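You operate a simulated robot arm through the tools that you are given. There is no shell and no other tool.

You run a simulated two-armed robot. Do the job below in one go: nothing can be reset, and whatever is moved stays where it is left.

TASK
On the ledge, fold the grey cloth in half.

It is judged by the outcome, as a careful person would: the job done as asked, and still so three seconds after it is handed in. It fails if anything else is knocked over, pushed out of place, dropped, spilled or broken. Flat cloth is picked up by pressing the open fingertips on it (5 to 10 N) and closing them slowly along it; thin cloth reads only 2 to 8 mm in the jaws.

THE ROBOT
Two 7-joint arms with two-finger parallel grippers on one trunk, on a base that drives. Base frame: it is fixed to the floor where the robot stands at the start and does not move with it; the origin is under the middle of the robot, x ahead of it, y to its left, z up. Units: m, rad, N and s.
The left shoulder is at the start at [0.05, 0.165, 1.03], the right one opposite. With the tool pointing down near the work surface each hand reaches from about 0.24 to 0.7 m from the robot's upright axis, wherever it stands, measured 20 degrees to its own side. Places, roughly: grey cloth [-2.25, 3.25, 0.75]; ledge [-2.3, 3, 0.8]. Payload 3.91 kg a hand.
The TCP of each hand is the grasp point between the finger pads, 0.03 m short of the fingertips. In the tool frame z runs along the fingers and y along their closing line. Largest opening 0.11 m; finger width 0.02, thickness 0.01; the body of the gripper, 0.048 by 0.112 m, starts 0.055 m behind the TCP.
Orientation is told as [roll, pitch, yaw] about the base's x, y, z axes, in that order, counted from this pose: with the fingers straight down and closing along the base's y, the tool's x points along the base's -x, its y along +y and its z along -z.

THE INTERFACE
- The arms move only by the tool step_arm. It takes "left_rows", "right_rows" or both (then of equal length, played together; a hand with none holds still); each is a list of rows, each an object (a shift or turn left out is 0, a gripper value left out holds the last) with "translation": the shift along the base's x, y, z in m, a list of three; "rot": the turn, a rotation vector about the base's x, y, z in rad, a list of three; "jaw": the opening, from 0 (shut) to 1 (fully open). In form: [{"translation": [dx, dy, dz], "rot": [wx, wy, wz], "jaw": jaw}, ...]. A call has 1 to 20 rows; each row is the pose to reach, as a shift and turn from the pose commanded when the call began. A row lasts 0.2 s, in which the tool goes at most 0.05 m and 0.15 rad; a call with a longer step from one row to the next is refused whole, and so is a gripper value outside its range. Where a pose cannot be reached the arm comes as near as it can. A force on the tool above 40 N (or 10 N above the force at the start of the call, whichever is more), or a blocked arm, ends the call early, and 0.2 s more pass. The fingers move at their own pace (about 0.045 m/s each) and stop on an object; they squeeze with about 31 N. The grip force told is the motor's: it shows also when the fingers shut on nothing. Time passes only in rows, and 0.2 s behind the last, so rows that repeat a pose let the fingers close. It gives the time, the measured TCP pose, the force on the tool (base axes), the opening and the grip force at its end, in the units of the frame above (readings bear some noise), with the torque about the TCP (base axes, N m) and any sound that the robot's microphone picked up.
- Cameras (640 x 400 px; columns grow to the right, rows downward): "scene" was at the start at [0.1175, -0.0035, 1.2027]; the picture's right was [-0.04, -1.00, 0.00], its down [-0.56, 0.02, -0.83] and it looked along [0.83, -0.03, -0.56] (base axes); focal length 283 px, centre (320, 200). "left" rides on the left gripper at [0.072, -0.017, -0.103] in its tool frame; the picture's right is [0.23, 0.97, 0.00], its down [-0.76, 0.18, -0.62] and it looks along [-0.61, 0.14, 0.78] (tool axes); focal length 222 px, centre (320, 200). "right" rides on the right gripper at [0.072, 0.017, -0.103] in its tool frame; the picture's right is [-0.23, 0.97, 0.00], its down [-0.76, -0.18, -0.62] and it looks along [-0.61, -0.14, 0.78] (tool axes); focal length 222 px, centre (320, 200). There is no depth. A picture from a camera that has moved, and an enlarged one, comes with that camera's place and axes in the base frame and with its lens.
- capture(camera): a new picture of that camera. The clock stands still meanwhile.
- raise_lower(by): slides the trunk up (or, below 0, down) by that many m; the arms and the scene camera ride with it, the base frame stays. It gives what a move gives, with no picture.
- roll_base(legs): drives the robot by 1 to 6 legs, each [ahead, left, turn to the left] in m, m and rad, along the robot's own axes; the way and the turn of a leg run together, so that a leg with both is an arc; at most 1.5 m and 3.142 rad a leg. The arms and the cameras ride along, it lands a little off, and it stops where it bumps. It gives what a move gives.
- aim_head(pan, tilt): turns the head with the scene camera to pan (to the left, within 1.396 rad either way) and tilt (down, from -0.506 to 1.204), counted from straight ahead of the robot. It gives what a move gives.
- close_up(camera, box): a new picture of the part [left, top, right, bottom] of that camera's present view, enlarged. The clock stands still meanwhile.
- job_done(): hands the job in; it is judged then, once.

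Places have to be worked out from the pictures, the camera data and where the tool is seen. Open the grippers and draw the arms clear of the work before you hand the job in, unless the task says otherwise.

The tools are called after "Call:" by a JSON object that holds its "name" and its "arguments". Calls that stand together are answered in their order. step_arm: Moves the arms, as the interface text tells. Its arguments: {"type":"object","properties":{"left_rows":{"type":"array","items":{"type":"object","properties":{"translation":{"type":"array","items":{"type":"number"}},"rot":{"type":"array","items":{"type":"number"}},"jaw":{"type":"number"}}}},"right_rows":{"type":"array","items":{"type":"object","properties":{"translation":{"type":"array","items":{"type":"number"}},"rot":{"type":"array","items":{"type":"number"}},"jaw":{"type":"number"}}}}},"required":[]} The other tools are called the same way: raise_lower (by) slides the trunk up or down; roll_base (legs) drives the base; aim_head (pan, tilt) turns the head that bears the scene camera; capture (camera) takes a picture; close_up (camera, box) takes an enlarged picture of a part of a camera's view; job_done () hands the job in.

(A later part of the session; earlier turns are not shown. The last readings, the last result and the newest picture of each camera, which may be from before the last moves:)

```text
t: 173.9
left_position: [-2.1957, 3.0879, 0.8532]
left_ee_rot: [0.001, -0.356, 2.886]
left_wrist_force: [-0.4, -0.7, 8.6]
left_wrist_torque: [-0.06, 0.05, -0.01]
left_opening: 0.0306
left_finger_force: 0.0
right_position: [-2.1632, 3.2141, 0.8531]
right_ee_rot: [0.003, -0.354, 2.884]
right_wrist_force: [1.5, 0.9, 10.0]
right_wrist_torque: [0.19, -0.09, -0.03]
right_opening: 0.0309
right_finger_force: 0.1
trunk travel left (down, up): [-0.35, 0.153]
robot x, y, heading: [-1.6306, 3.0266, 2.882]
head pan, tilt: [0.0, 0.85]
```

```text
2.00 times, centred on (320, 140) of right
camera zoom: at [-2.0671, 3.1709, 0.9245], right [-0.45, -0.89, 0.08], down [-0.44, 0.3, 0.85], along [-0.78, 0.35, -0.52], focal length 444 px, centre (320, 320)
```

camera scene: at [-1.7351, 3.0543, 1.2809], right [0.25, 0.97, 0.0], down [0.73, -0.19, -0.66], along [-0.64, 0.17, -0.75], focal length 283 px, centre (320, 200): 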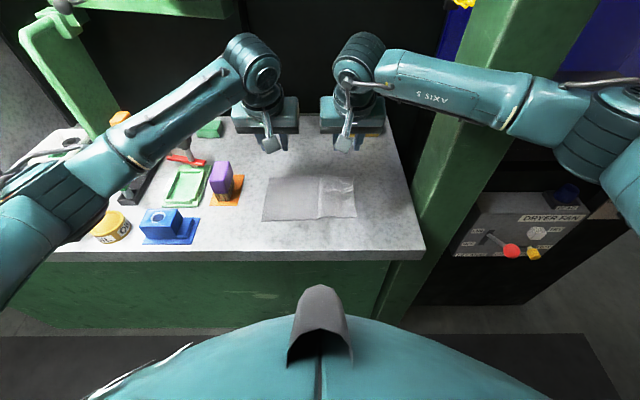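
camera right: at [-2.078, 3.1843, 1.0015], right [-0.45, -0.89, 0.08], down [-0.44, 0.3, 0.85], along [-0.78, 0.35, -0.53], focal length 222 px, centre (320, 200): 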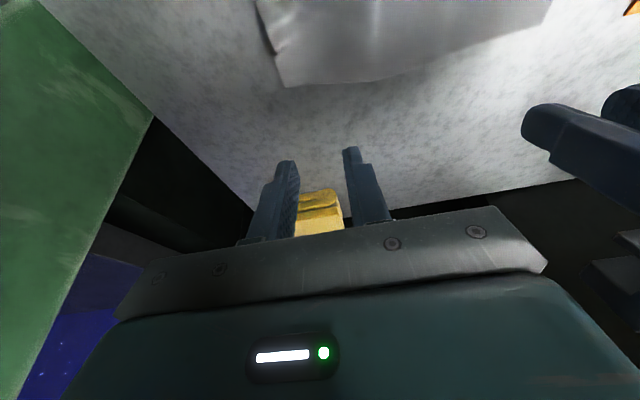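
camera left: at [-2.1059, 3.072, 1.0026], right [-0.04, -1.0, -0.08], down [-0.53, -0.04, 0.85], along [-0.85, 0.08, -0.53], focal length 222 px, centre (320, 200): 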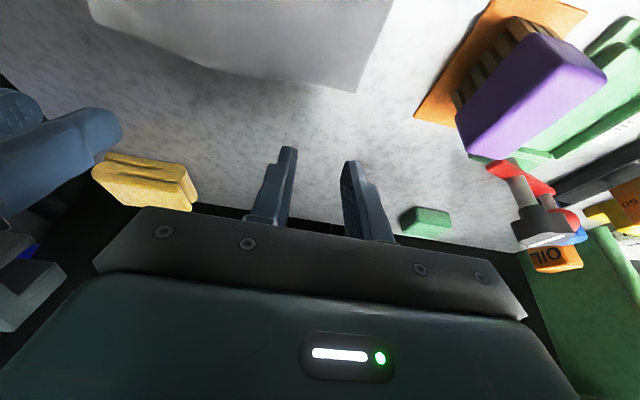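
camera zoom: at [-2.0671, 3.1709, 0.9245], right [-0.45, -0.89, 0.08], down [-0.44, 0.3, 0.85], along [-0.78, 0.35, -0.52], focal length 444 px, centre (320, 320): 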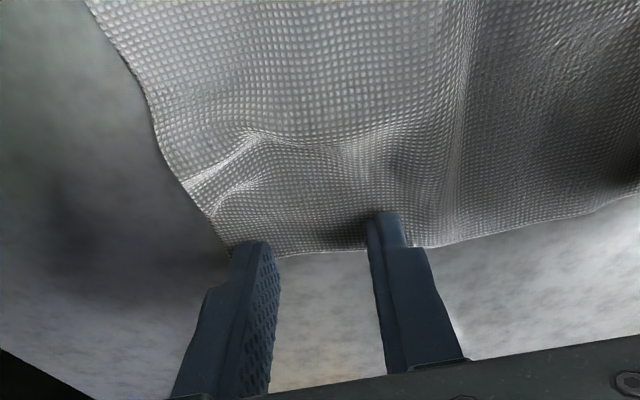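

Tips now rest about 7 mm inside the edge at both corners, with 8.6 N and 10 N. I close both slowly.

Call:
{"name": "step_arm", "arguments": {"left_rows": [{"jaw": 0.25}, {"jaw": 0.22}, {"jaw": 0.19}, {"jaw": 0.16}, {"jaw": 0.13}, {"jaw": 0.1}, {"jaw": 0.07}, {"jaw": 0.04}, {"jaw": 0.02}, {"jaw": 0.0}, {"jaw": 0.0}, {"jaw": 0.0}], "right_rows": [{"jaw": 0.25}, {"jaw": 0.22}, {"jaw": 0.19}, {"jaw": 0.16}, {"jaw": 0.13}, {"jaw": 0.1}, {"jaw": 0.07}, {"jaw": 0.04}, {"jaw": 0.02}, {"jaw": 0.0}, {"jaw": 0.0}, {"jaw": 0.0}]}}

Call:
{"name": "close_up", "arguments": {"camera": "left", "box": [180, 40, 460, 240]}}

Call:
{"name": "close_up", "arguments": {"camera": "right", "box": [180, 40, 460, 240]}}

```text
t: 176.5
left_position: [-2.1944, 3.0876, 0.8534]
left_ee_rot: [0.001, -0.354, 2.883]
left_wrist_force: [-0.5, 3.1, 19.1]
left_wrist_torque: [0.01, 0.07, 0.02]
left_opening: 0.0021
left_finger_force: 30.5
right_position: [-2.162, 3.2137, 0.8529]
right_ee_rot: [0.003, -0.355, 2.884]
right_wrist_force: [-0.8, -3.7, 20.0]
right_wrist_torque: [-0.09, 0.05, 0.01]
right_opening: 0.0002
right_finger_force: 31.2
trunk travel left (down, up): [-0.35, 0.153]
robot x, y, heading: [-1.6301, 3.03, 2.882]
head pan, tilt: [0.0, 0.85]
```

```text
2.00 times, centred on (320, 140) of left
camera zoom: at [-2.0886, 3.0766, 0.9251], right [-0.04, -1.0, -0.08], down [-0.53, -0.04, 0.85], along [-0.85, 0.08, -0.52], focal length 444 px, centre (320, 320)
```

zoom: 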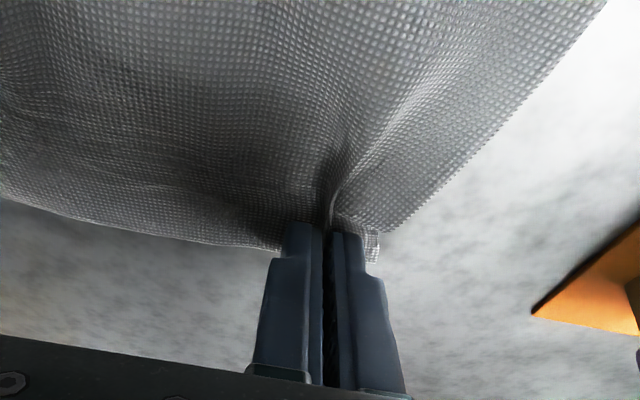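

```text
2.00 times, centred on (320, 140) of right
camera zoom: at [-2.0655, 3.1704, 0.9245], right [-0.45, -0.89, 0.08], down [-0.44, 0.3, 0.85], along [-0.78, 0.35, -0.52], focal length 444 px, centre (320, 320)
```

zoom: 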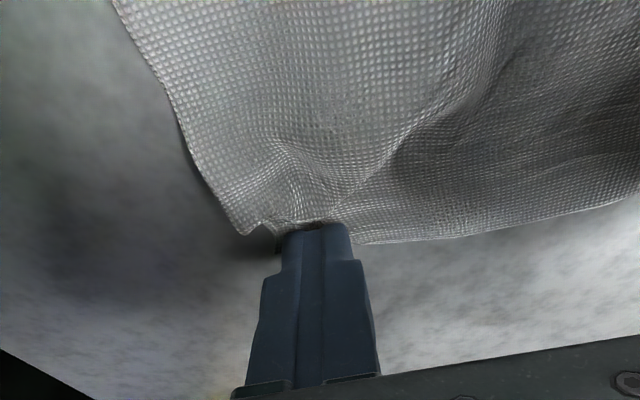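

The left has cloth (2.1 mm); the right closed on nothing (0.2 mm). I reopen the right slightly raised, shift it 6 mm further in, and press again.

Call:
{"name": "step_arm", "arguments": {"right_rows": [{"translation": [0, 0, 0.006], "jaw": 0.1}, {"translation": [0, 0, 0.012], "jaw": 0.3}, {"translation": [0.0058, -0.0015, 0.012], "jaw": 0.3}, {"translation": [0.0058, -0.0015, 0.004], "jaw": 0.3}, {"translation": [0.0058, -0.0015, -0.001], "jaw": 0.3}]}}

Call:
{"name": "close_up", "arguments": {"camera": "right", "box": [180, 40, 460, 240]}}

```text
t: 177.7
left_position: [-2.1947, 3.0866, 0.8532]
left_ee_rot: [0.001, -0.353, 2.884]
left_wrist_force: [-1.0, 0.1, 19.6]
left_wrist_torque: [-0.08, 0.01, 0.0]
left_opening: 0.0019
left_finger_force: 31.3
right_position: [-2.1575, 3.2111, 0.852]
right_ee_rot: [0.003, -0.357, 2.883]
right_wrist_force: [2.5, 0.4, 12.7]
right_wrist_torque: [0.19, -0.13, 0.01]
right_opening: 0.0333
right_finger_force: 0.2
trunk travel left (down, up): [-0.35, 0.153]
robot x, y, heading: [-1.6311, 3.0255, 2.886]
head pan, tilt: [0.0, 0.85]
```

```text
2.00 times, centred on (320, 140) of right
camera zoom: at [-2.0606, 3.1692, 0.9241], right [-0.45, -0.89, 0.08], down [-0.43, 0.3, 0.85], along [-0.78, 0.35, -0.52], focal length 444 px, centre (320, 320)
```

zoom: 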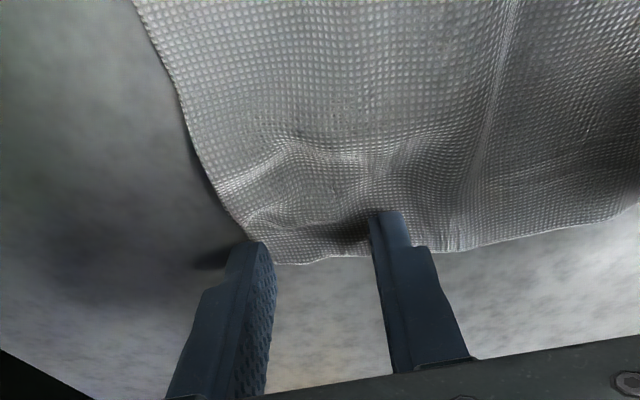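

The north finger sits right on corner B, half off the cloth; I shift the right hand 8 mm inward and press again, then close.

Call:
{"name": "step_arm", "arguments": {"right_rows": [{"translation": [0, 0, 0.01]}, {"translation": [-0.001, -0.0085, 0.01]}, {"translation": [-0.001, -0.0085, 0.003]}, {"translation": [-0.001, -0.0085, 0.0]}, {"translation": [-0.001, -0.0085, 0.0], "jaw": 0.27}, {"translation": [-0.001, -0.0085, 0.0], "jaw": 0.24}, {"translation": [-0.001, -0.0085, 0.0], "jaw": 0.21}, {"translation": [-0.001, -0.0085, 0.0], "jaw": 0.18}, {"translation": [-0.001, -0.0085, 0.0], "jaw": 0.15}, {"translation": [-0.001, -0.0085, 0.0], "jaw": 0.12}, {"translation": [-0.001, -0.0085, 0.0], "jaw": 0.09}, {"translation": [-0.001, -0.0085, 0.0], "jaw": 0.06}, {"translation": [-0.001, -0.0085, 0.0], "jaw": 0.03}, {"translation": [-0.001, -0.0085, 0.0], "jaw": 0.0}, {"translation": [-0.001, -0.0085, 0.0], "jaw": 0.0}, {"translation": [-0.001, -0.0085, 0.0], "jaw": 0.0}]}}

Call:
{"name": "close_up", "arguments": {"camera": "right", "box": [180, 40, 460, 240]}}

```text
t: 181.1
left_position: [-2.1925, 3.0882, 0.8522]
left_ee_rot: [-0.001, -0.353, 2.884]
left_wrist_force: [1.6, 8.8, 17.5]
left_wrist_torque: [0.24, -0.05, 0.02]
left_opening: 0.0021
left_finger_force: 31.3
right_position: [-2.1563, 3.2021, 0.8534]
right_ee_rot: [0.006, -0.356, 2.885]
right_wrist_force: [-2.7, -8.7, 21.6]
right_wrist_torque: [-0.23, 0.13, 0.03]
right_opening: 0.0019
right_finger_force: 31.3
trunk travel left (down, up): [-0.35, 0.153]
robot x, y, heading: [-1.6297, 3.0292, 2.888]
head pan, tilt: [0.0, 0.85]
```

```text
2.00 times, centred on (320, 140) of right
camera zoom: at [-2.061, 3.1596, 0.9243], right [-0.45, -0.89, 0.08], down [-0.43, 0.3, 0.85], along [-0.78, 0.35, -0.52], focal length 444 px, centre (320, 320)
```

zoom: 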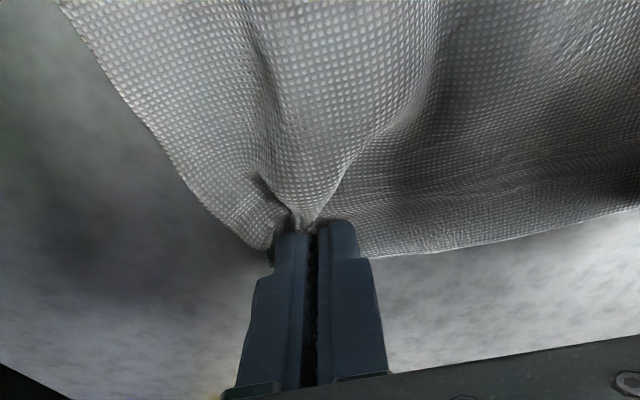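

Both hands now hold cloth (2.1 and 1.9 mm) with the edge taut between them. I lift and carry the edge toward me along a low arc, first half, and check.

Call:
{"name": "step_arm", "arguments": {"left_rows": [{"translation": [0.0072, -0.0012, 0.0135], "rot": [0.0125, 0.0484, 0]}, {"translation": [0.0174, -0.0035, 0.0247], "rot": [0.0275, 0.1065, 0]}, {"translation": [0.0316, -0.0072, 0.0329], "rot": [0.0425, 0.1646, 0]}, {"translation": [0.0476, -0.0113, 0.0369], "rot": [0.0575, 0.2226, 0]}], "right_rows": [{"translation": [0.0072, -0.0026, 0.0135], "rot": [0.0125, 0.0484, 0]}, {"translation": [0.0174, -0.0055, 0.0247], "rot": [0.0275, 0.1065, 0]}, {"translation": [0.0316, -0.0092, 0.0329], "rot": [0.0425, 0.1646, 0]}, {"translation": [0.0476, -0.0133, 0.0369], "rot": [0.0575, 0.2226, 0]}]}}

Call:
{"name": "capture", "arguments": {"camera": "scene"}}

Call:
{"name": "close_up", "arguments": {"camera": "scene", "box": [220, 110, 400, 230]}}

```text
t: 182.1
left_position: [-2.1467, 3.0762, 0.8878]
left_ee_rot: [0.003, -0.579, 2.884]
left_wrist_force: [3.0, 8.7, 0.2]
left_wrist_torque: [0.27, -0.11, -0.05]
left_opening: 0.002
left_finger_force: 31.5
right_position: [-2.1123, 3.1907, 0.8851]
right_ee_rot: [0.004, -0.58, 2.883]
right_wrist_force: [-2.9, -9.5, -0.5]
right_wrist_torque: [-0.27, 0.09, 0.1]
right_opening: 0.0019
right_finger_force: 30.9
trunk travel left (down, up): [-0.35, 0.153]
robot x, y, heading: [-1.633, 3.0239, 2.878]
head pan, tilt: [0.0, 0.85]
```

```text
taken
camera scene: at [-1.7345, 3.0541, 1.2809], right [0.25, 0.97, 0.0], down [0.73, -0.19, -0.66], along [-0.64, 0.17, -0.75], focal length 283 px, centre (320, 200)
```

scene: 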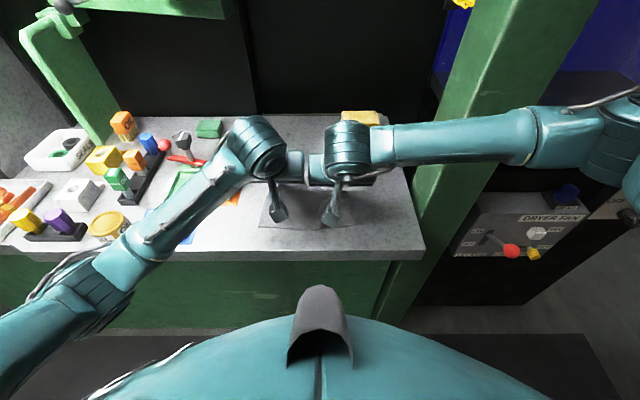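

```text
3.33 times, centred on (310, 170) of scene
camera zoom: at [-1.7345, 3.0541, 1.2809], right [0.25, 0.97, 0.0], down [0.73, -0.19, -0.66], along [-0.64, 0.17, -0.75], focal length 943 px, centre (353, 300)
```

zoom: 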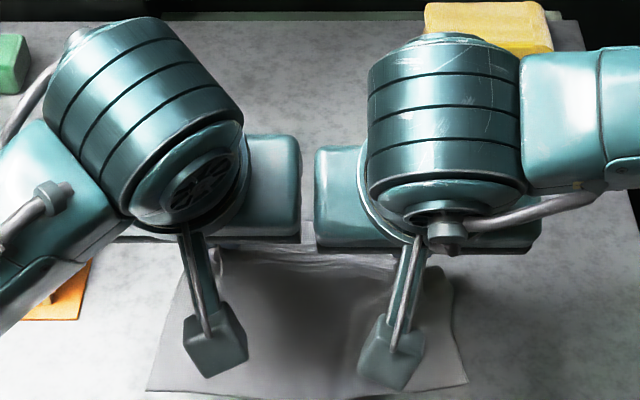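

Both hold; the ±9 N sideways is the edge pulled taut. I check from a hand camera before the second half.

Call:
{"name": "capture", "arguments": {"camera": "left"}}

Call:
{"name": "capture", "arguments": {"camera": "right"}}

```text
taken
camera left: at [-2.0288, 3.063, 0.935], right [-0.06, -0.99, -0.12], down [-0.33, -0.09, 0.94], along [-0.94, 0.1, -0.32], focal length 222 px, centre (320, 200)
```

left: 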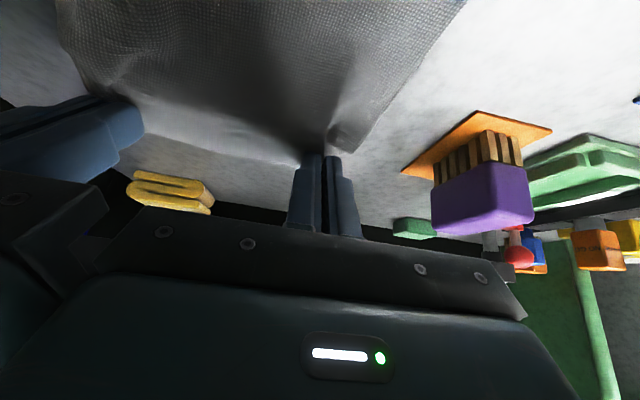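

```text
taken
camera right: at [-2.0014, 3.1443, 0.9321], right [-0.43, -0.89, 0.13], down [-0.24, 0.25, 0.94], along [-0.87, 0.37, -0.32], focal length 222 px, centre (320, 200)
```

right: 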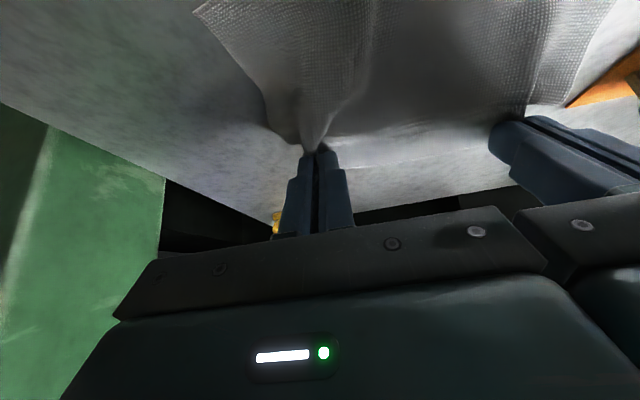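

The edge is held straight between the hands. I carry it on and down, through the next steps, watching the readings.

Call:
{"name": "step_arm", "arguments": {"left_rows": [{"translation": [0.0159, -0.0041, -0.001], "rot": [0.015, 0.0581, 0]}, {"translation": [0.0308, -0.008, -0.0061], "rot": [0.03, 0.1162, 0]}, {"translation": [0.0447, -0.0116, -0.0143], "rot": [0.045, 0.1742, 0]}], "right_rows": [{"translation": [0.0159, -0.0041, -0.001], "rot": [0.015, 0.0581, 0]}, {"translation": [0.0308, -0.008, -0.0061], "rot": [0.03, 0.1162, 0]}, {"translation": [0.0447, -0.0116, -0.0143], "rot": [0.045, 0.1742, 0]}]}}

Call:
{"name": "capture", "arguments": {"camera": "scene"}}

Call:
{"name": "capture", "arguments": {"camera": "left"}}

```text
t: 182.9
left_position: [-2.101, 3.0646, 0.8729]
left_ee_rot: [0.007, -0.76, 2.882]
left_wrist_force: [2.6, 8.3, 0.0]
left_wrist_torque: [0.21, -0.1, -0.11]
left_opening: 0.0019
left_finger_force: 31.2
right_position: [-2.0667, 3.1783, 0.8709]
right_ee_rot: [0.004, -0.763, 2.88]
right_wrist_force: [-3.0, -8.2, -0.2]
right_wrist_torque: [-0.23, 0.08, 0.11]
right_opening: 0.0019
right_finger_force: 31.0
trunk travel left (down, up): [-0.35, 0.153]
robot x, y, heading: [-1.6288, 3.0273, 2.882]
head pan, tilt: [0.0, 0.85]
```

```text
taken
camera scene: at [-1.7346, 3.0541, 1.281], right [0.25, 0.97, 0.0], down [0.73, -0.19, -0.66], along [-0.64, 0.17, -0.75], focal length 283 px, centre (320, 200)
```

scene: 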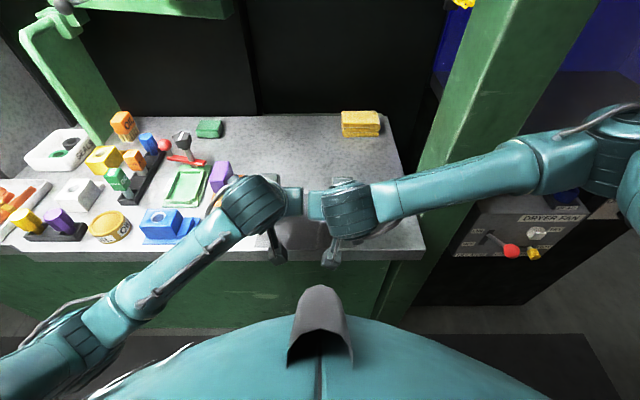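

```text
taken
camera left: at [-1.9781, 3.0495, 0.8988], right [-0.09, -0.98, -0.15], down [-0.16, -0.14, 0.98], along [-0.98, 0.11, -0.15], focal length 222 px, centre (320, 200)
```

left: 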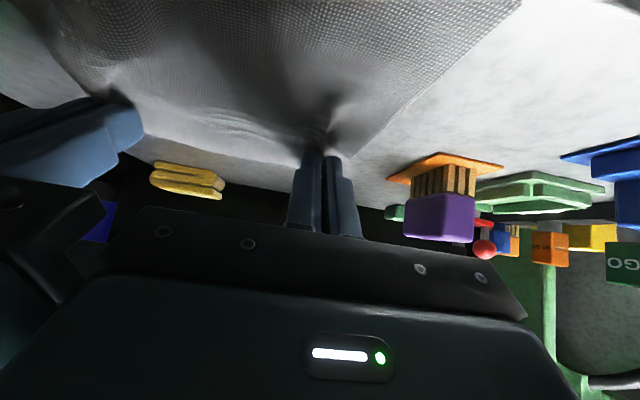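

Still good, with elbows clear of the ledge. I bring the edge down onto CD.

Call:
{"name": "step_arm", "arguments": {"left_rows": [{"translation": [0.0115, -0.003, -0.0089], "rot": [0.01, 0.0388, 0]}, {"translation": [0.0211, -0.0055, -0.0178], "rot": [0.02, 0.0775, 0]}, {"translation": [0.028, -0.0072, -0.023], "rot": [0.0225, 0.0871, 0]}, {"translation": [0.028, -0.0072, -0.023], "rot": [0.0225, 0.0871, 0]}], "right_rows": [{"translation": [0.0115, -0.003, -0.0089], "rot": [0.01, 0.0388, 0]}, {"translation": [0.0211, -0.0055, -0.0178], "rot": [0.02, 0.0775, 0]}, {"translation": [0.028, -0.0072, -0.021], "rot": [0.0225, 0.0871, 0]}, {"translation": [0.028, -0.0072, -0.021], "rot": [0.0225, 0.0871, 0]}]}}

Call:
{"name": "close_up", "arguments": {"camera": "scene", "box": [220, 130, 400, 270]}}

Call:
{"name": "capture", "arguments": {"camera": "left"}}

Call:
{"name": "capture", "arguments": {"camera": "right"}}

```text
t: 183.9
left_position: [-2.075, 3.0581, 0.851]
left_ee_rot: [0.005, -0.849, 2.882]
left_wrist_force: [1.7, 6.5, 0.8]
left_wrist_torque: [0.19, -0.02, -0.14]
left_opening: 0.0019
left_finger_force: 31.3
right_position: [-2.0386, 3.1718, 0.8511]
right_ee_rot: [0.006, -0.851, 2.881]
right_wrist_force: [-2.3, -7.8, 2.2]
right_wrist_torque: [-0.19, 0.08, 0.09]
right_opening: 0.002
right_finger_force: 30.7
trunk travel left (down, up): [-0.35, 0.153]
robot x, y, heading: [-1.6278, 3.0256, 2.884]
head pan, tilt: [0.0, 0.85]
```

```text
2.86 times, centred on (310, 200) of scene
camera zoom: at [-1.7346, 3.0541, 1.2809], right [0.25, 0.97, 0.0], down [0.73, -0.19, -0.66], along [-0.64, 0.17, -0.75], focal length 808 px, centre (349, 200)
```

zoom: 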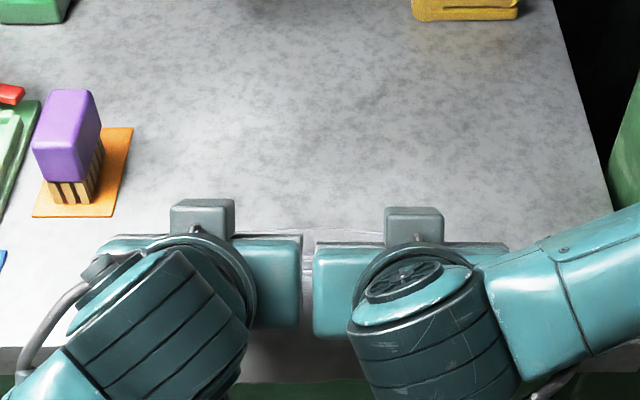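

```text
taken
camera left: at [-1.9483, 3.042, 0.8649], right [-0.1, -0.98, -0.17], down [-0.08, -0.16, 0.98], along [-0.99, 0.11, -0.06], focal length 222 px, centre (320, 200)
```

left: 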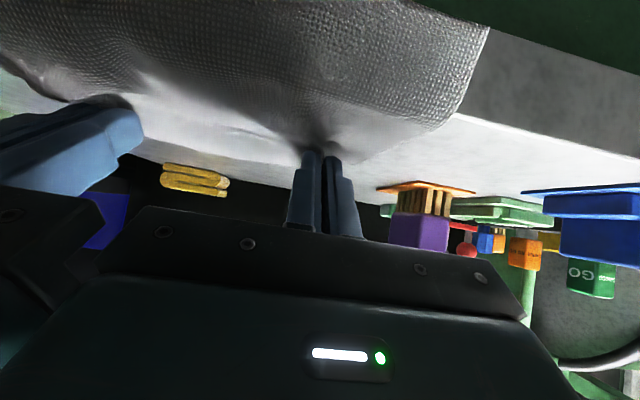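

```text
taken
camera right: at [-1.921, 3.123, 0.8639], right [-0.39, -0.9, 0.17], down [0.01, 0.18, 0.98], along [-0.92, 0.39, -0.06], focal length 222 px, centre (320, 200)
```

right: 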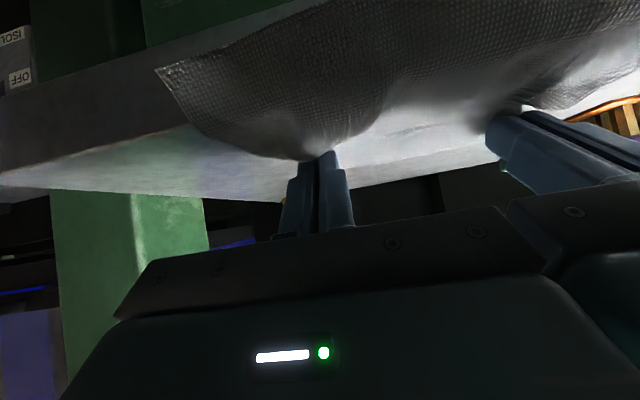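

The cloth slid toward me instead of folding: its near side now hangs slightly over the ledge front, because the gathered ridges stiffen it in the fold direction. I draw the edge straight back to where it was, which pulls the cloth flat on the ledge again.

Call:
{"name": "step_arm", "arguments": {"left_rows": [{"translation": [0, 0, 0.012]}, {"translation": [-0.0172, 0.0044, 0.014], "rot": [-0.0179, -0.0691, 0]}, {"translation": [-0.0344, 0.0088, 0.014], "rot": [-0.0358, -0.1382, 0]}, {"translation": [-0.0516, 0.0132, 0.014], "rot": [-0.0537, -0.2073, 0]}, {"translation": [-0.0688, 0.0176, 0.012], "rot": [-0.0716, -0.2764, 0]}, {"translation": [-0.086, 0.022, 0.01], "rot": [-0.0895, -0.3455, 0]}, {"translation": [-0.1032, 0.0264, 0.008], "rot": [-0.1074, -0.4146, 0]}, {"translation": [-0.1203, 0.0311, 0.006], "rot": [-0.125, -0.484, 0]}, {"translation": [-0.13, 0.0335, 0.004], "rot": [-0.125, -0.484, 0]}, {"translation": [-0.13, 0.0335, 0.003], "rot": [-0.125, -0.484, 0]}], "right_rows": [{"translation": [0, 0, 0.012]}, {"translation": [-0.0172, 0.0044, 0.014], "rot": [-0.0179, -0.0691, 0]}, {"translation": [-0.0344, 0.0088, 0.014], "rot": [-0.0358, -0.1382, 0]}, {"translation": [-0.0516, 0.0132, 0.014], "rot": [-0.0537, -0.2073, 0]}, {"translation": [-0.0688, 0.0176, 0.012], "rot": [-0.0716, -0.2764, 0]}, {"translation": [-0.086, 0.022, 0.01], "rot": [-0.0895, -0.3455, 0]}, {"translation": [-0.1032, 0.0264, 0.008], "rot": [-0.1074, -0.4146, 0]}, {"translation": [-0.1203, 0.0311, 0.006], "rot": [-0.125, -0.484, 0]}, {"translation": [-0.13, 0.0335, 0.004], "rot": [-0.125, -0.484, 0]}, {"translation": [-0.13, 0.0335, 0.003], "rot": [-0.125, -0.484, 0]}]}}

Call:
{"name": "close_up", "arguments": {"camera": "scene", "box": [220, 110, 400, 270]}}

```text
t: 186.1
left_position: [-2.2049, 3.0917, 0.8517]
left_ee_rot: [0.002, -0.349, 2.884]
left_wrist_force: [3.1, 7.0, 0.7]
left_wrist_torque: [0.23, -0.1, 0.01]
left_opening: 0.0018
left_finger_force: 31.0
right_position: [-2.1681, 3.2052, 0.8534]
right_ee_rot: [0.001, -0.349, 2.884]
right_wrist_force: [-1.4, -7.0, 1.1]
right_wrist_torque: [-0.21, 0.06, 0.03]
right_opening: 0.0019
right_finger_force: 31.4
trunk travel left (down, up): [-0.35, 0.153]
robot x, y, heading: [-1.6318, 3.0293, 2.887]
head pan, tilt: [0.0, 0.85]
```

```text
2.50 times, centred on (310, 190) of scene
camera zoom: at [-1.7346, 3.0541, 1.2809], right [0.25, 0.97, 0.0], down [0.73, -0.19, -0.66], along [-0.64, 0.17, -0.75], focal length 707 px, centre (345, 225)
```

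zoom: 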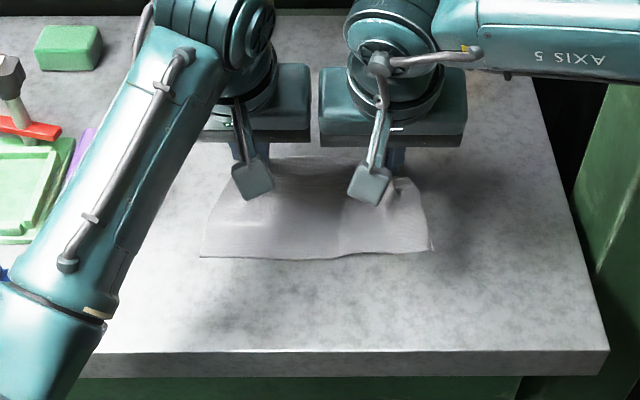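

The cloth is flat again, with CD well inside the ledge. I release both hands, lift, and back off apart, to regrip with the jaws closing across the edge instead of along it.

Call:
{"name": "step_arm", "arguments": {"left_rows": [{"jaw": 0.08}, {"jaw": 0.16}, {"jaw": 0.28}, {"translation": [0, 0, 0.02]}, {"translation": [0, 0, 0.06]}, {"translation": [0.015, -0.02, 0.095]}, {"translation": [0.04, -0.05, 0.11]}, {"translation": [0.07, -0.06, 0.12], "rot": [-0.03, -0.116, 0]}, {"translation": [0.08, -0.07, 0.13], "rot": [-0.06, -0.232, 0]}, {"translation": [0.08, -0.07, 0.14], "rot": [-0.0875, -0.339, 0]}, {"translation": [0.08, -0.07, 0.14], "rot": [-0.0875, -0.339, 0]}], "right_rows": [{"jaw": 0.08}, {"jaw": 0.16}, {"jaw": 0.28}, {"translation": [0, 0, 0.02]}, {"translation": [0, 0, 0.06]}, {"translation": [0.025, -0.004, 0.095]}, {"translation": [0.06, 0.0, 0.11]}, {"translation": [0.095, 0.01, 0.12], "rot": [-0.03, -0.116, 0]}, {"translation": [0.12, 0.02, 0.13], "rot": [-0.06, -0.232, 0]}, {"translation": [0.13, 0.03, 0.14], "rot": [-0.0875, -0.339, 0]}, {"translation": [0.13, 0.03, 0.14], "rot": [-0.0875, -0.339, 0]}]}}

Call:
{"name": "close_up", "arguments": {"camera": "scene", "box": [220, 110, 420, 270]}}

```text
t: 188.5
left_position: [-2.1259, 3.0209, 0.9936]
left_ee_rot: [0.001, 0.002, 2.884]
left_wrist_force: [0.2, 0.2, -0.4]
left_wrist_torque: [0.0, 0.03, 0.01]
left_opening: 0.031
left_finger_force: 0.0
right_position: [-2.0387, 3.2345, 0.9923]
right_ee_rot: [0.0, 0.001, 2.885]
right_wrist_force: [0.2, -0.5, 0.3]
right_wrist_torque: [0.02, -0.03, -0.01]
right_opening: 0.0309
right_finger_force: 0.1
trunk travel left (down, up): [-0.35, 0.153]
robot x, y, heading: [-1.6313, 3.0278, 2.884]
head pan, tilt: [0.0, 0.85]
```

```text
2.50 times, centred on (320, 190) of scene
camera zoom: at [-1.7347, 3.0541, 1.2809], right [0.25, 0.97, 0.0], down [0.73, -0.19, -0.66], along [-0.64, 0.17, -0.75], focal length 707 px, centre (320, 225)
```

zoom: 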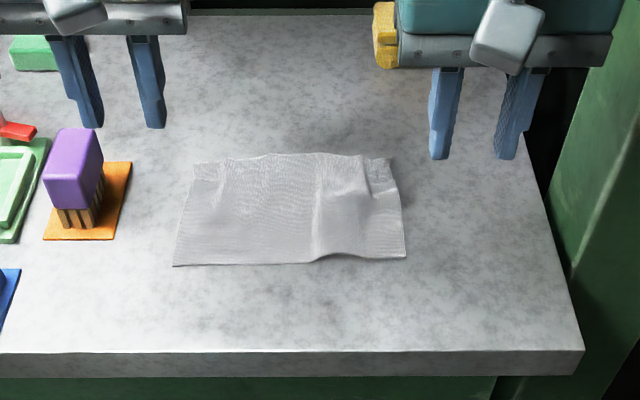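

New plan that avoids the edge problem: pinch the cloth along its centre line with both hands (jaws closing across that line), lift so both halves hang down together, then lay the hanging halves down on each other. First I turn the left hand -90° and the right hand +90° in the air.

Call:
{"name": "step_arm", "arguments": {"left_rows": [{"rot": [0, 0, -0.143]}, {"rot": [0, 0, -0.286]}, {"rot": [0, 0, -0.429]}, {"rot": [0, 0, -0.571]}, {"rot": [0, 0, -0.714]}, {"rot": [0, 0, -0.857]}, {"rot": [0, 0, -1.0]}, {"rot": [0, 0, -1.143]}, {"rot": [0, 0, -1.286]}, {"rot": [0, 0, -1.429]}, {"rot": [0, 0, -1.571]}, {"rot": [0, 0, -1.571]}], "right_rows": [{"translation": [-0.0025, -0.01, 0], "rot": [0, 0, 0.143]}, {"translation": [-0.005, -0.02, 0], "rot": [0, 0, 0.286]}, {"translation": [-0.0075, -0.03, 0], "rot": [0, 0, 0.429]}, {"translation": [-0.01, -0.04, 0], "rot": [0, 0, 0.571]}, {"translation": [-0.0125, -0.048, 0], "rot": [0, 0, 0.714]}, {"translation": [-0.0125, -0.048, 0], "rot": [0, 0, 0.857]}, {"translation": [-0.0125, -0.048, 0], "rot": [0, 0, 1.0]}, {"translation": [-0.0125, -0.048, 0], "rot": [0, 0, 1.143]}, {"translation": [-0.0125, -0.048, 0], "rot": [0, 0, 1.286]}, {"translation": [-0.0125, -0.048, 0], "rot": [0, 0, 1.429]}, {"translation": [-0.0125, -0.048, 0], "rot": [0, 0, 1.571]}, {"translation": [-0.0125, -0.048, 0], "rot": [0, 0, 1.571]}]}}

Call:
{"name": "capture", "arguments": {"camera": "scene"}}

```text
t: 191.1
left_position: [-2.1264, 3.0215, 0.9907]
left_ee_rot: [-0.001, -0.001, 1.312]
left_wrist_force: [-0.4, 0.6, 0.1]
left_wrist_torque: [0.01, -0.03, 0.02]
left_opening: 0.0308
left_finger_force: 0.0
right_position: [-1.9633, 3.1494, 1.0358]
right_ee_rot: [-0.057, 0.013, -1.896]
right_wrist_force: [-0.2, -0.9, -0.6]
right_wrist_torque: [0.0, -0.02, 0.0]
right_opening: 0.0309
right_finger_force: 0.1
right hand out of reach, approached as far as the arm can: row 9, 10, 11, 12
trunk travel left (down, up): [-0.35, 0.153]
robot x, y, heading: [-1.63, 3.0266, 2.887]
head pan, tilt: [0.0, 0.85]
```

```text
taken
camera scene: at [-1.7368, 3.0546, 1.2806], right [0.25, 0.97, 0.0], down [0.73, -0.19, -0.66], along [-0.64, 0.17, -0.75], focal length 283 px, centre (320, 200)
```

scene: 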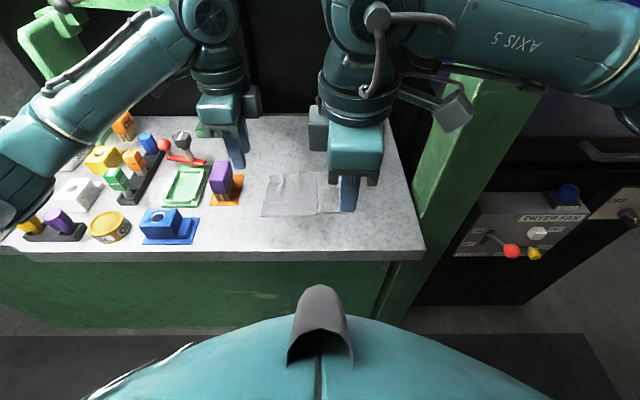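

The right wrist reached a limit before 90°. I turn it back to about +1.15 rad and see what orientation it can hold above the cloth.

Call:
{"name": "step_arm", "arguments": {"right_rows": [{"translation": [0, 0, 0], "rot": [0, 0, -0.14]}, {"translation": [0, 0, 0], "rot": [0, 0, -0.28]}, {"translation": [0, 0, 0], "rot": [0, 0, -0.42]}, {"translation": [-0.03, 0.01, 0], "rot": [0, 0, -0.42]}, {"translation": [-0.06, 0.018, 0], "rot": [0, 0, -0.42]}, {"translation": [-0.08, 0.02, 0], "rot": [0, 0, -0.42]}, {"translation": [-0.08, 0.02, 0], "rot": [0, 0, -0.42]}]}}

Call:
{"name": "capture", "arguments": {"camera": "scene"}}

```text
t: 192.7
left_position: [-2.125, 3.0204, 0.9931]
left_ee_rot: [0.0, 0.0, 1.313]
left_wrist_force: [0.4, -1.0, 0.8]
left_wrist_torque: [0.0, 0.0, 0.0]
left_opening: 0.0311
left_finger_force: 0.0
right_position: [-2.0421, 3.1703, 1.0367]
right_ee_rot: [-0.059, 0.012, -2.316]
right_wrist_force: [-0.1, 0.0, -0.4]
right_wrist_torque: [0.02, -0.01, -0.01]
right_opening: 0.0307
right_finger_force: 0.0
trunk travel left (down, up): [-0.35, 0.153]
robot x, y, heading: [-1.6324, 3.0311, 2.885]
head pan, tilt: [0.0, 0.85]
```

```text
taken
camera scene: at [-1.7347, 3.0542, 1.2809], right [0.25, 0.97, 0.0], down [0.73, -0.19, -0.66], along [-0.64, 0.17, -0.75], focal length 283 px, centre (320, 200)
```

scene: 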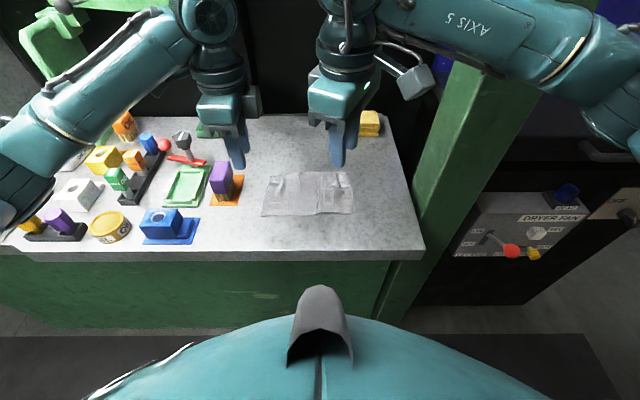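

Left is square to the centre line; right can hold about 65–70°, good enough. I bring both above the centre line, left at (-2.168,3.075) and right at (-2.140,3.201), jaws 4.5 cm open.

Call:
{"name": "step_arm", "arguments": {"left_rows": [{"translation": [-0.009, 0.011, -0.012], "jaw": 0.41}, {"translation": [-0.018, 0.022, -0.025]}, {"translation": [-0.027, 0.033, -0.038]}, {"translation": [-0.036, 0.044, -0.05]}, {"translation": [-0.043, 0.0546, -0.063]}, {"translation": [-0.043, 0.0546, -0.063]}], "right_rows": [{"translation": [-0.02, 0.006, -0.021], "rot": [-0.01, -0.007, 0.034], "jaw": 0.41}, {"translation": [-0.04, 0.012, -0.042], "rot": [-0.02, -0.014, 0.068]}, {"translation": [-0.06, 0.018, -0.064], "rot": [-0.03, -0.021, 0.102]}, {"translation": [-0.08, 0.025, -0.085], "rot": [-0.04, -0.028, 0.136]}, {"translation": [-0.098, 0.031, -0.107], "rot": [-0.049, -0.035, 0.17]}, {"translation": [-0.098, 0.031, -0.107], "rot": [-0.049, -0.035, 0.17]}]}}

Call:
{"name": "capture", "arguments": {"camera": "scene"}}

Call:
{"name": "capture", "arguments": {"camera": "left"}}

Call:
{"name": "capture", "arguments": {"camera": "right"}}

```text
t: 194.1
left_position: [-2.1677, 3.0752, 0.9298]
left_ee_rot: [-0.001, 0.0, 1.312]
left_wrist_force: [-0.2, -0.5, -0.3]
left_wrist_torque: [0.0, 0.0, -0.03]
left_opening: 0.0451
left_finger_force: 0.0
right_position: [-2.0623, 3.1862, 1.0019]
right_ee_rot: [-0.038, 0.005, -2.259]
right_wrist_force: [0.1, 0.5, -0.8]
right_wrist_torque: [0.01, 0.01, 0.01]
right_opening: 0.0451
right_finger_force: 0.1
right hand out of reach, approached as far as the arm can: row 2, 3, 4, 5, 6
trunk travel left (down, up): [-0.35, 0.153]
robot x, y, heading: [-1.6285, 3.0282, 2.883]
head pan, tilt: [0.0, 0.85]
```

```text
taken
camera scene: at [-1.7347, 3.0541, 1.2809], right [0.25, 0.97, 0.0], down [0.73, -0.19, -0.66], along [-0.64, 0.17, -0.75], focal length 283 px, centre (320, 200)
```

scene: 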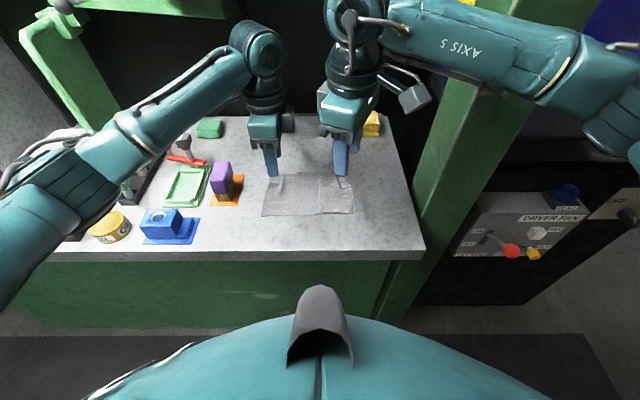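

```text
taken
camera left: at [-2.1698, 3.0007, 1.034], right [-1.0, 0.03, 0.0], down [0.02, 0.78, 0.62], along [0.02, 0.62, -0.78], focal length 222 px, centre (320, 200)
```

left: 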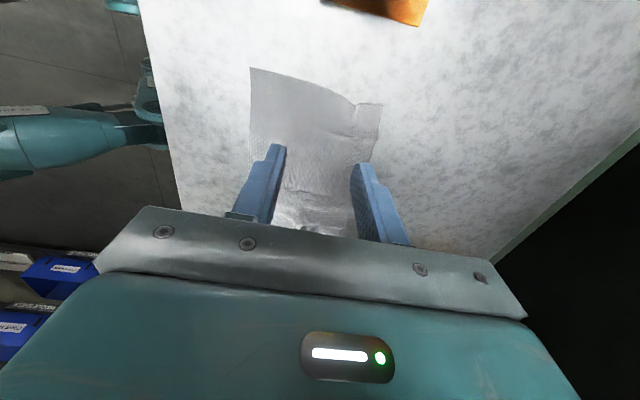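

```text
taken
camera right: at [-2.0007, 3.228, 1.1052], right [0.61, -0.79, -0.04], down [-0.6, -0.49, 0.63], along [-0.52, -0.36, -0.78], focal length 222 px, centre (320, 200)
```

right: 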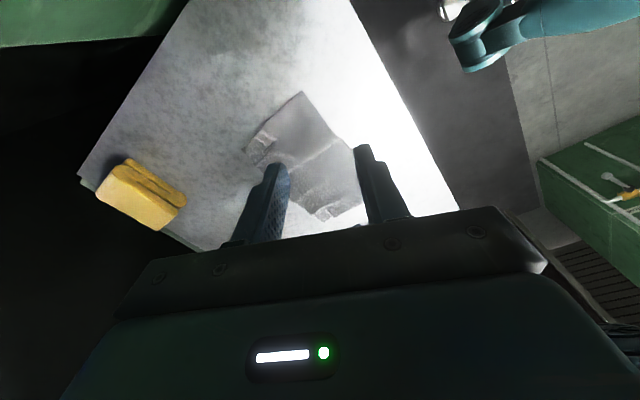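

The right arm hits its joint limit on that side, so I use the other turn direction for the right hand (-90° from default). I move it back up to a roomy spot and turn it around there.

Call:
{"name": "step_arm", "arguments": {"right_rows": [{"translation": [0.022, 0.015, 0.0125], "rot": [-0.028, -0.026, 0]}, {"translation": [0.044, 0.03, 0.025], "rot": [-0.028, -0.026, -0.1]}, {"translation": [0.066, 0.045, 0.038], "rot": [-0.028, -0.026, -0.2]}, {"translation": [0.088, 0.06, 0.05], "rot": [-0.028, -0.026, -0.3]}, {"translation": [0.088, 0.06, 0.05], "rot": [-0.028, -0.026, -0.44]}, {"translation": [0.088, 0.06, 0.05], "rot": [-0.028, -0.026, -0.58]}, {"translation": [0.088, 0.06, 0.05], "rot": [-0.028, -0.026, -0.72]}, {"translation": [0.088, 0.06, 0.05], "rot": [-0.028, -0.026, -0.86]}, {"translation": [0.088, 0.06, 0.05], "rot": [-0.028, -0.026, -1.0]}]}}

Call:
{"name": "step_arm", "arguments": {"right_rows": [{"rot": [0, 0, -0.145]}, {"rot": [0, 0, -0.29]}, {"rot": [0, 0, -0.435]}, {"rot": [0, 0, -0.58]}, {"rot": [0, 0, -0.725]}, {"rot": [0, 0, -0.87]}, {"rot": [0, 0, -1.015]}, {"rot": [0, 0, -1.16]}, {"rot": [0, 0, -1.305]}, {"rot": [0, 0, -1.45]}, {"rot": [0, 0, -1.595]}, {"rot": [0, 0, -1.71]}, {"rot": [0, 0, -1.71]}]}}

Call:
{"name": "capture", "arguments": {"camera": "scene"}}

```text
t: 196.1
left_position: [-2.1684, 3.0747, 0.9293]
left_ee_rot: [0.001, -0.001, 1.313]
left_wrist_force: [-0.4, -0.6, 0.2]
left_wrist_torque: [0.0, 0.0, 0.01]
left_opening: 0.0453
left_finger_force: 0.1
right_position: [-1.9764, 3.2469, 1.0516]
right_ee_rot: [-0.003, 0.017, 3.019]
right_wrist_force: [0.3, -0.2, 0.7]
right_wrist_torque: [-0.02, 0.02, -0.02]
right_opening: 0.0452
right_finger_force: 0.1
trunk travel left (down, up): [-0.35, 0.153]
robot x, y, heading: [-1.6263, 3.0282, 2.884]
head pan, tilt: [0.0, 0.85]
```

```text
t: 198.9
left_position: [-2.169, 3.0762, 0.9294]
left_ee_rot: [-0.001, 0.001, 1.311]
left_wrist_force: [-0.4, -0.3, 0.4]
left_wrist_torque: [0.02, 0.03, -0.05]
left_opening: 0.0449
left_finger_force: 0.1
right_position: [-1.9768, 3.2457, 1.0522]
right_ee_rot: [-0.005, 0.019, 1.313]
right_wrist_force: [0.6, -1.0, -0.1]
right_wrist_torque: [0.03, 0.0, 0.02]
right_opening: 0.0452
right_finger_force: 0.1
trunk travel left (down, up): [-0.35, 0.153]
robot x, y, heading: [-1.6302, 3.0239, 2.883]
head pan, tilt: [0.0, 0.85]
```

```text
taken
camera scene: at [-1.7347, 3.0542, 1.2809], right [0.25, 0.97, 0.0], down [0.73, -0.19, -0.66], along [-0.64, 0.17, -0.75], focal length 283 px, centre (320, 200)
```

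scene: 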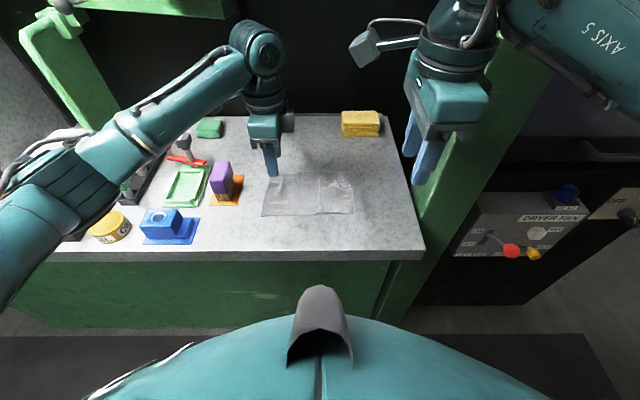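

Both hands now square to the centre line. I bring the right above its end of the line, and lean the two hands slightly apart (0.15 rad) so the right camera stalk clears the left wrist.

Call:
{"name": "step_arm", "arguments": {"left_rows": [{"translation": [-0.001, -0.006, 0.0], "rot": [0.05, -0.012, 0]}, {"translation": [-0.002, -0.012, 0.0], "rot": [0.1, -0.0245, 0]}, {"translation": [-0.0026, -0.019, 0.0], "rot": [0.1455, -0.0356, 0]}, {"translation": [-0.0026, -0.019, 0.0], "rot": [0.1455, -0.0356, 0]}, {"translation": [-0.0026, -0.019, 0.0], "rot": [0.1455, -0.0356, 0]}, {"translation": [-0.0026, -0.019, 0.0], "rot": [0.1455, -0.0356, 0]}], "right_rows": [{"translation": [-0.03, -0.005, -0.02], "rot": [-0.03, 0.009, 0]}, {"translation": [-0.06, -0.01, -0.04], "rot": [-0.06, 0.018, 0]}, {"translation": [-0.09, -0.015, -0.06], "rot": [-0.09, 0.027, 0]}, {"translation": [-0.12, -0.02, -0.075], "rot": [-0.1255, 0.0356, 0]}, {"translation": [-0.145, -0.0245, -0.09], "rot": [-0.1255, 0.0356, 0]}, {"translation": [-0.1596, -0.0269, -0.1], "rot": [-0.1255, 0.0356, 0]}]}}

Call:
{"name": "capture", "arguments": {"camera": "scene"}}

Call:
{"name": "capture", "arguments": {"camera": "left"}}

Call:
{"name": "capture", "arguments": {"camera": "right"}}

```text
t: 200.3
left_position: [-2.1707, 3.0571, 0.9291]
left_ee_rot: [0.003, -0.15, 1.313]
left_wrist_force: [-0.6, -0.6, -0.3]
left_wrist_torque: [0.0, 0.02, -0.01]
left_opening: 0.0451
left_finger_force: 0.1
right_position: [-2.1369, 3.2195, 0.9528]
right_ee_rot: [-0.002, 0.148, 1.315]
right_wrist_force: [-0.1, 0.2, -0.1]
right_wrist_torque: [-0.01, 0.01, -0.01]
right_opening: 0.045
right_finger_force: 0.0
trunk travel left (down, up): [-0.35, 0.153]
robot x, y, heading: [-1.629, 3.0294, 2.881]
head pan, tilt: [0.0, 0.85]
```

```text
taken
camera scene: at [-1.7349, 3.0541, 1.2809], right [0.25, 0.97, 0.0], down [0.73, -0.19, -0.66], along [-0.64, 0.17, -0.75], focal length 283 px, centre (320, 200)
```

scene: 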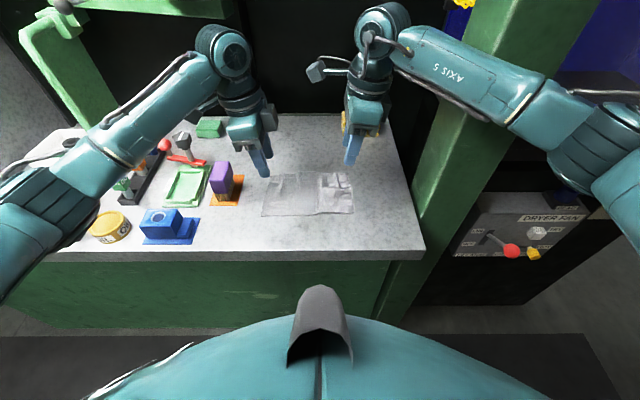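

```text
taken
camera left: at [-2.1759, 2.9679, 1.0216], right [-1.0, 0.03, -0.03], down [0.0, 0.68, 0.73], along [0.04, 0.73, -0.68], focal length 222 px, centre (320, 200)
```

left: 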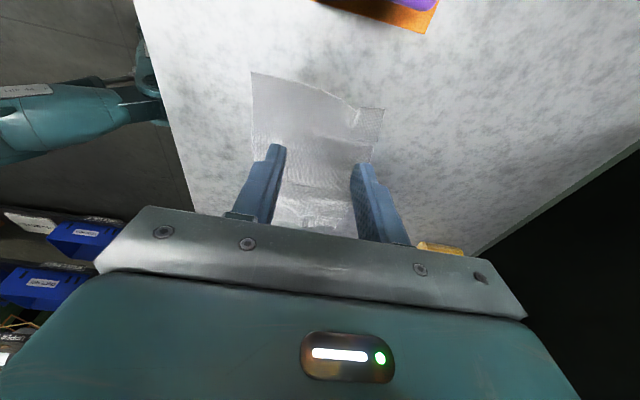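

```text
taken
camera right: at [-2.1671, 3.1694, 1.0654], right [-0.88, 0.46, -0.04], down [0.39, 0.77, 0.5], along [0.26, 0.43, -0.86], focal length 222 px, centre (320, 200)
```

right: 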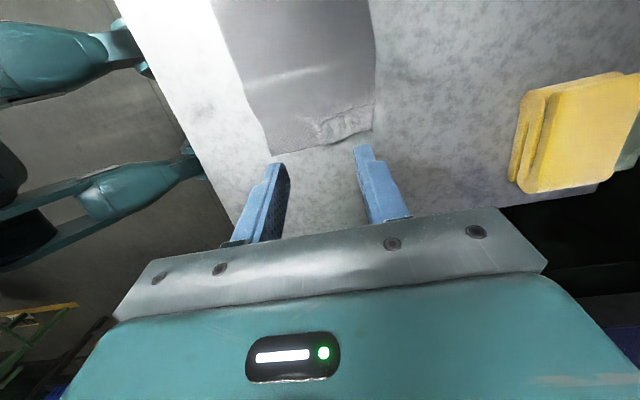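

Both tips line up with the centre line (right needs +5 mm in x). I lower both onto the cloth.

Call:
{"name": "step_arm", "arguments": {"left_rows": [{"translation": [0, 0, -0.03]}, {"translation": [0.001, 0, -0.055]}, {"translation": [0.001, 0, -0.07]}, {"translation": [0.001, 0, -0.0755]}, {"translation": [0.001, 0, -0.078]}], "right_rows": [{"translation": [0.002, 0, -0.035]}, {"translation": [0.005, -0.002, -0.07]}, {"translation": [0.005, -0.002, -0.093]}, {"translation": [0.005, -0.002, -0.0985]}, {"translation": [0.005, -0.002, -0.1015]}]}}

Call:
{"name": "close_up", "arguments": {"camera": "left", "box": [180, 40, 460, 240]}}

Call:
{"name": "close_up", "arguments": {"camera": "right", "box": [180, 40, 460, 240]}}

```text
t: 201.5
left_position: [-2.1706, 3.0576, 0.8523]
left_ee_rot: [0.005, -0.148, 1.312]
left_wrist_force: [0.0, 0.2, 0.4]
left_wrist_torque: [0.0, 0.03, 0.01]
left_opening: 0.0452
left_finger_force: 0.0
right_position: [-2.1326, 3.2172, 0.8529]
right_ee_rot: [0.0, 0.151, 1.315]
right_wrist_force: [0.7, 0.9, 8.0]
right_wrist_torque: [0.07, -0.08, 0.03]
right_opening: 0.0452
right_finger_force: 0.1
trunk travel left (down, up): [-0.35, 0.153]
robot x, y, heading: [-1.6324, 3.0295, 2.884]
head pan, tilt: [0.0, 0.85]
```

```text
2.00 times, centred on (320, 140) of left
camera zoom: at [-2.1744, 2.9683, 0.9451], right [-1.0, 0.03, -0.03], down [0.0, 0.68, 0.73], along [0.04, 0.73, -0.68], focal length 444 px, centre (320, 320)
```

zoom: 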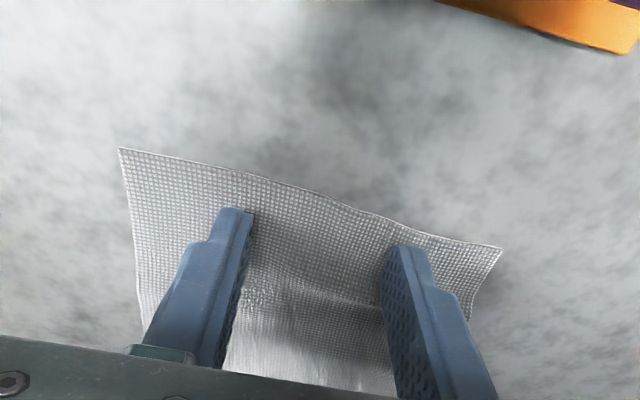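

```text
2.00 times, centred on (320, 140) of right
camera zoom: at [-2.1615, 3.1679, 0.9655], right [-0.88, 0.47, -0.03], down [0.39, 0.77, 0.5], along [0.26, 0.43, -0.86], focal length 444 px, centre (320, 320)
```

zoom: 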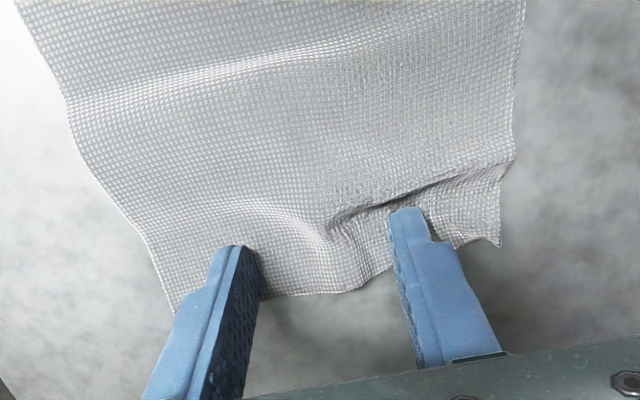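

Left has no contact yet; I lower it 3 mm more, then close both slowly together.

Call:
{"name": "step_arm", "arguments": {"left_rows": [{"translation": [0, 0, -0.0015]}, {"translation": [0, 0, -0.003]}]}}

```text
t: 202.1
left_position: [-2.1693, 3.0575, 0.8522]
left_ee_rot: [0.01, -0.151, 1.311]
left_wrist_force: [-0.8, -2.0, 16.8]
left_wrist_torque: [-0.23, -0.3, -0.07]
left_opening: 0.0451
left_finger_force: 0.0
right_position: [-2.13, 3.2174, 0.8529]
right_ee_rot: [-0.001, 0.15, 1.315]
right_wrist_force: [-1.2, 1.0, 6.8]
right_wrist_torque: [0.04, 0.0, 0.02]
right_opening: 0.0451
right_finger_force: 0.0
trunk travel left (down, up): [-0.35, 0.153]
robot x, y, heading: [-1.6301, 3.0297, 2.885]
head pan, tilt: [0.0, 0.85]
```

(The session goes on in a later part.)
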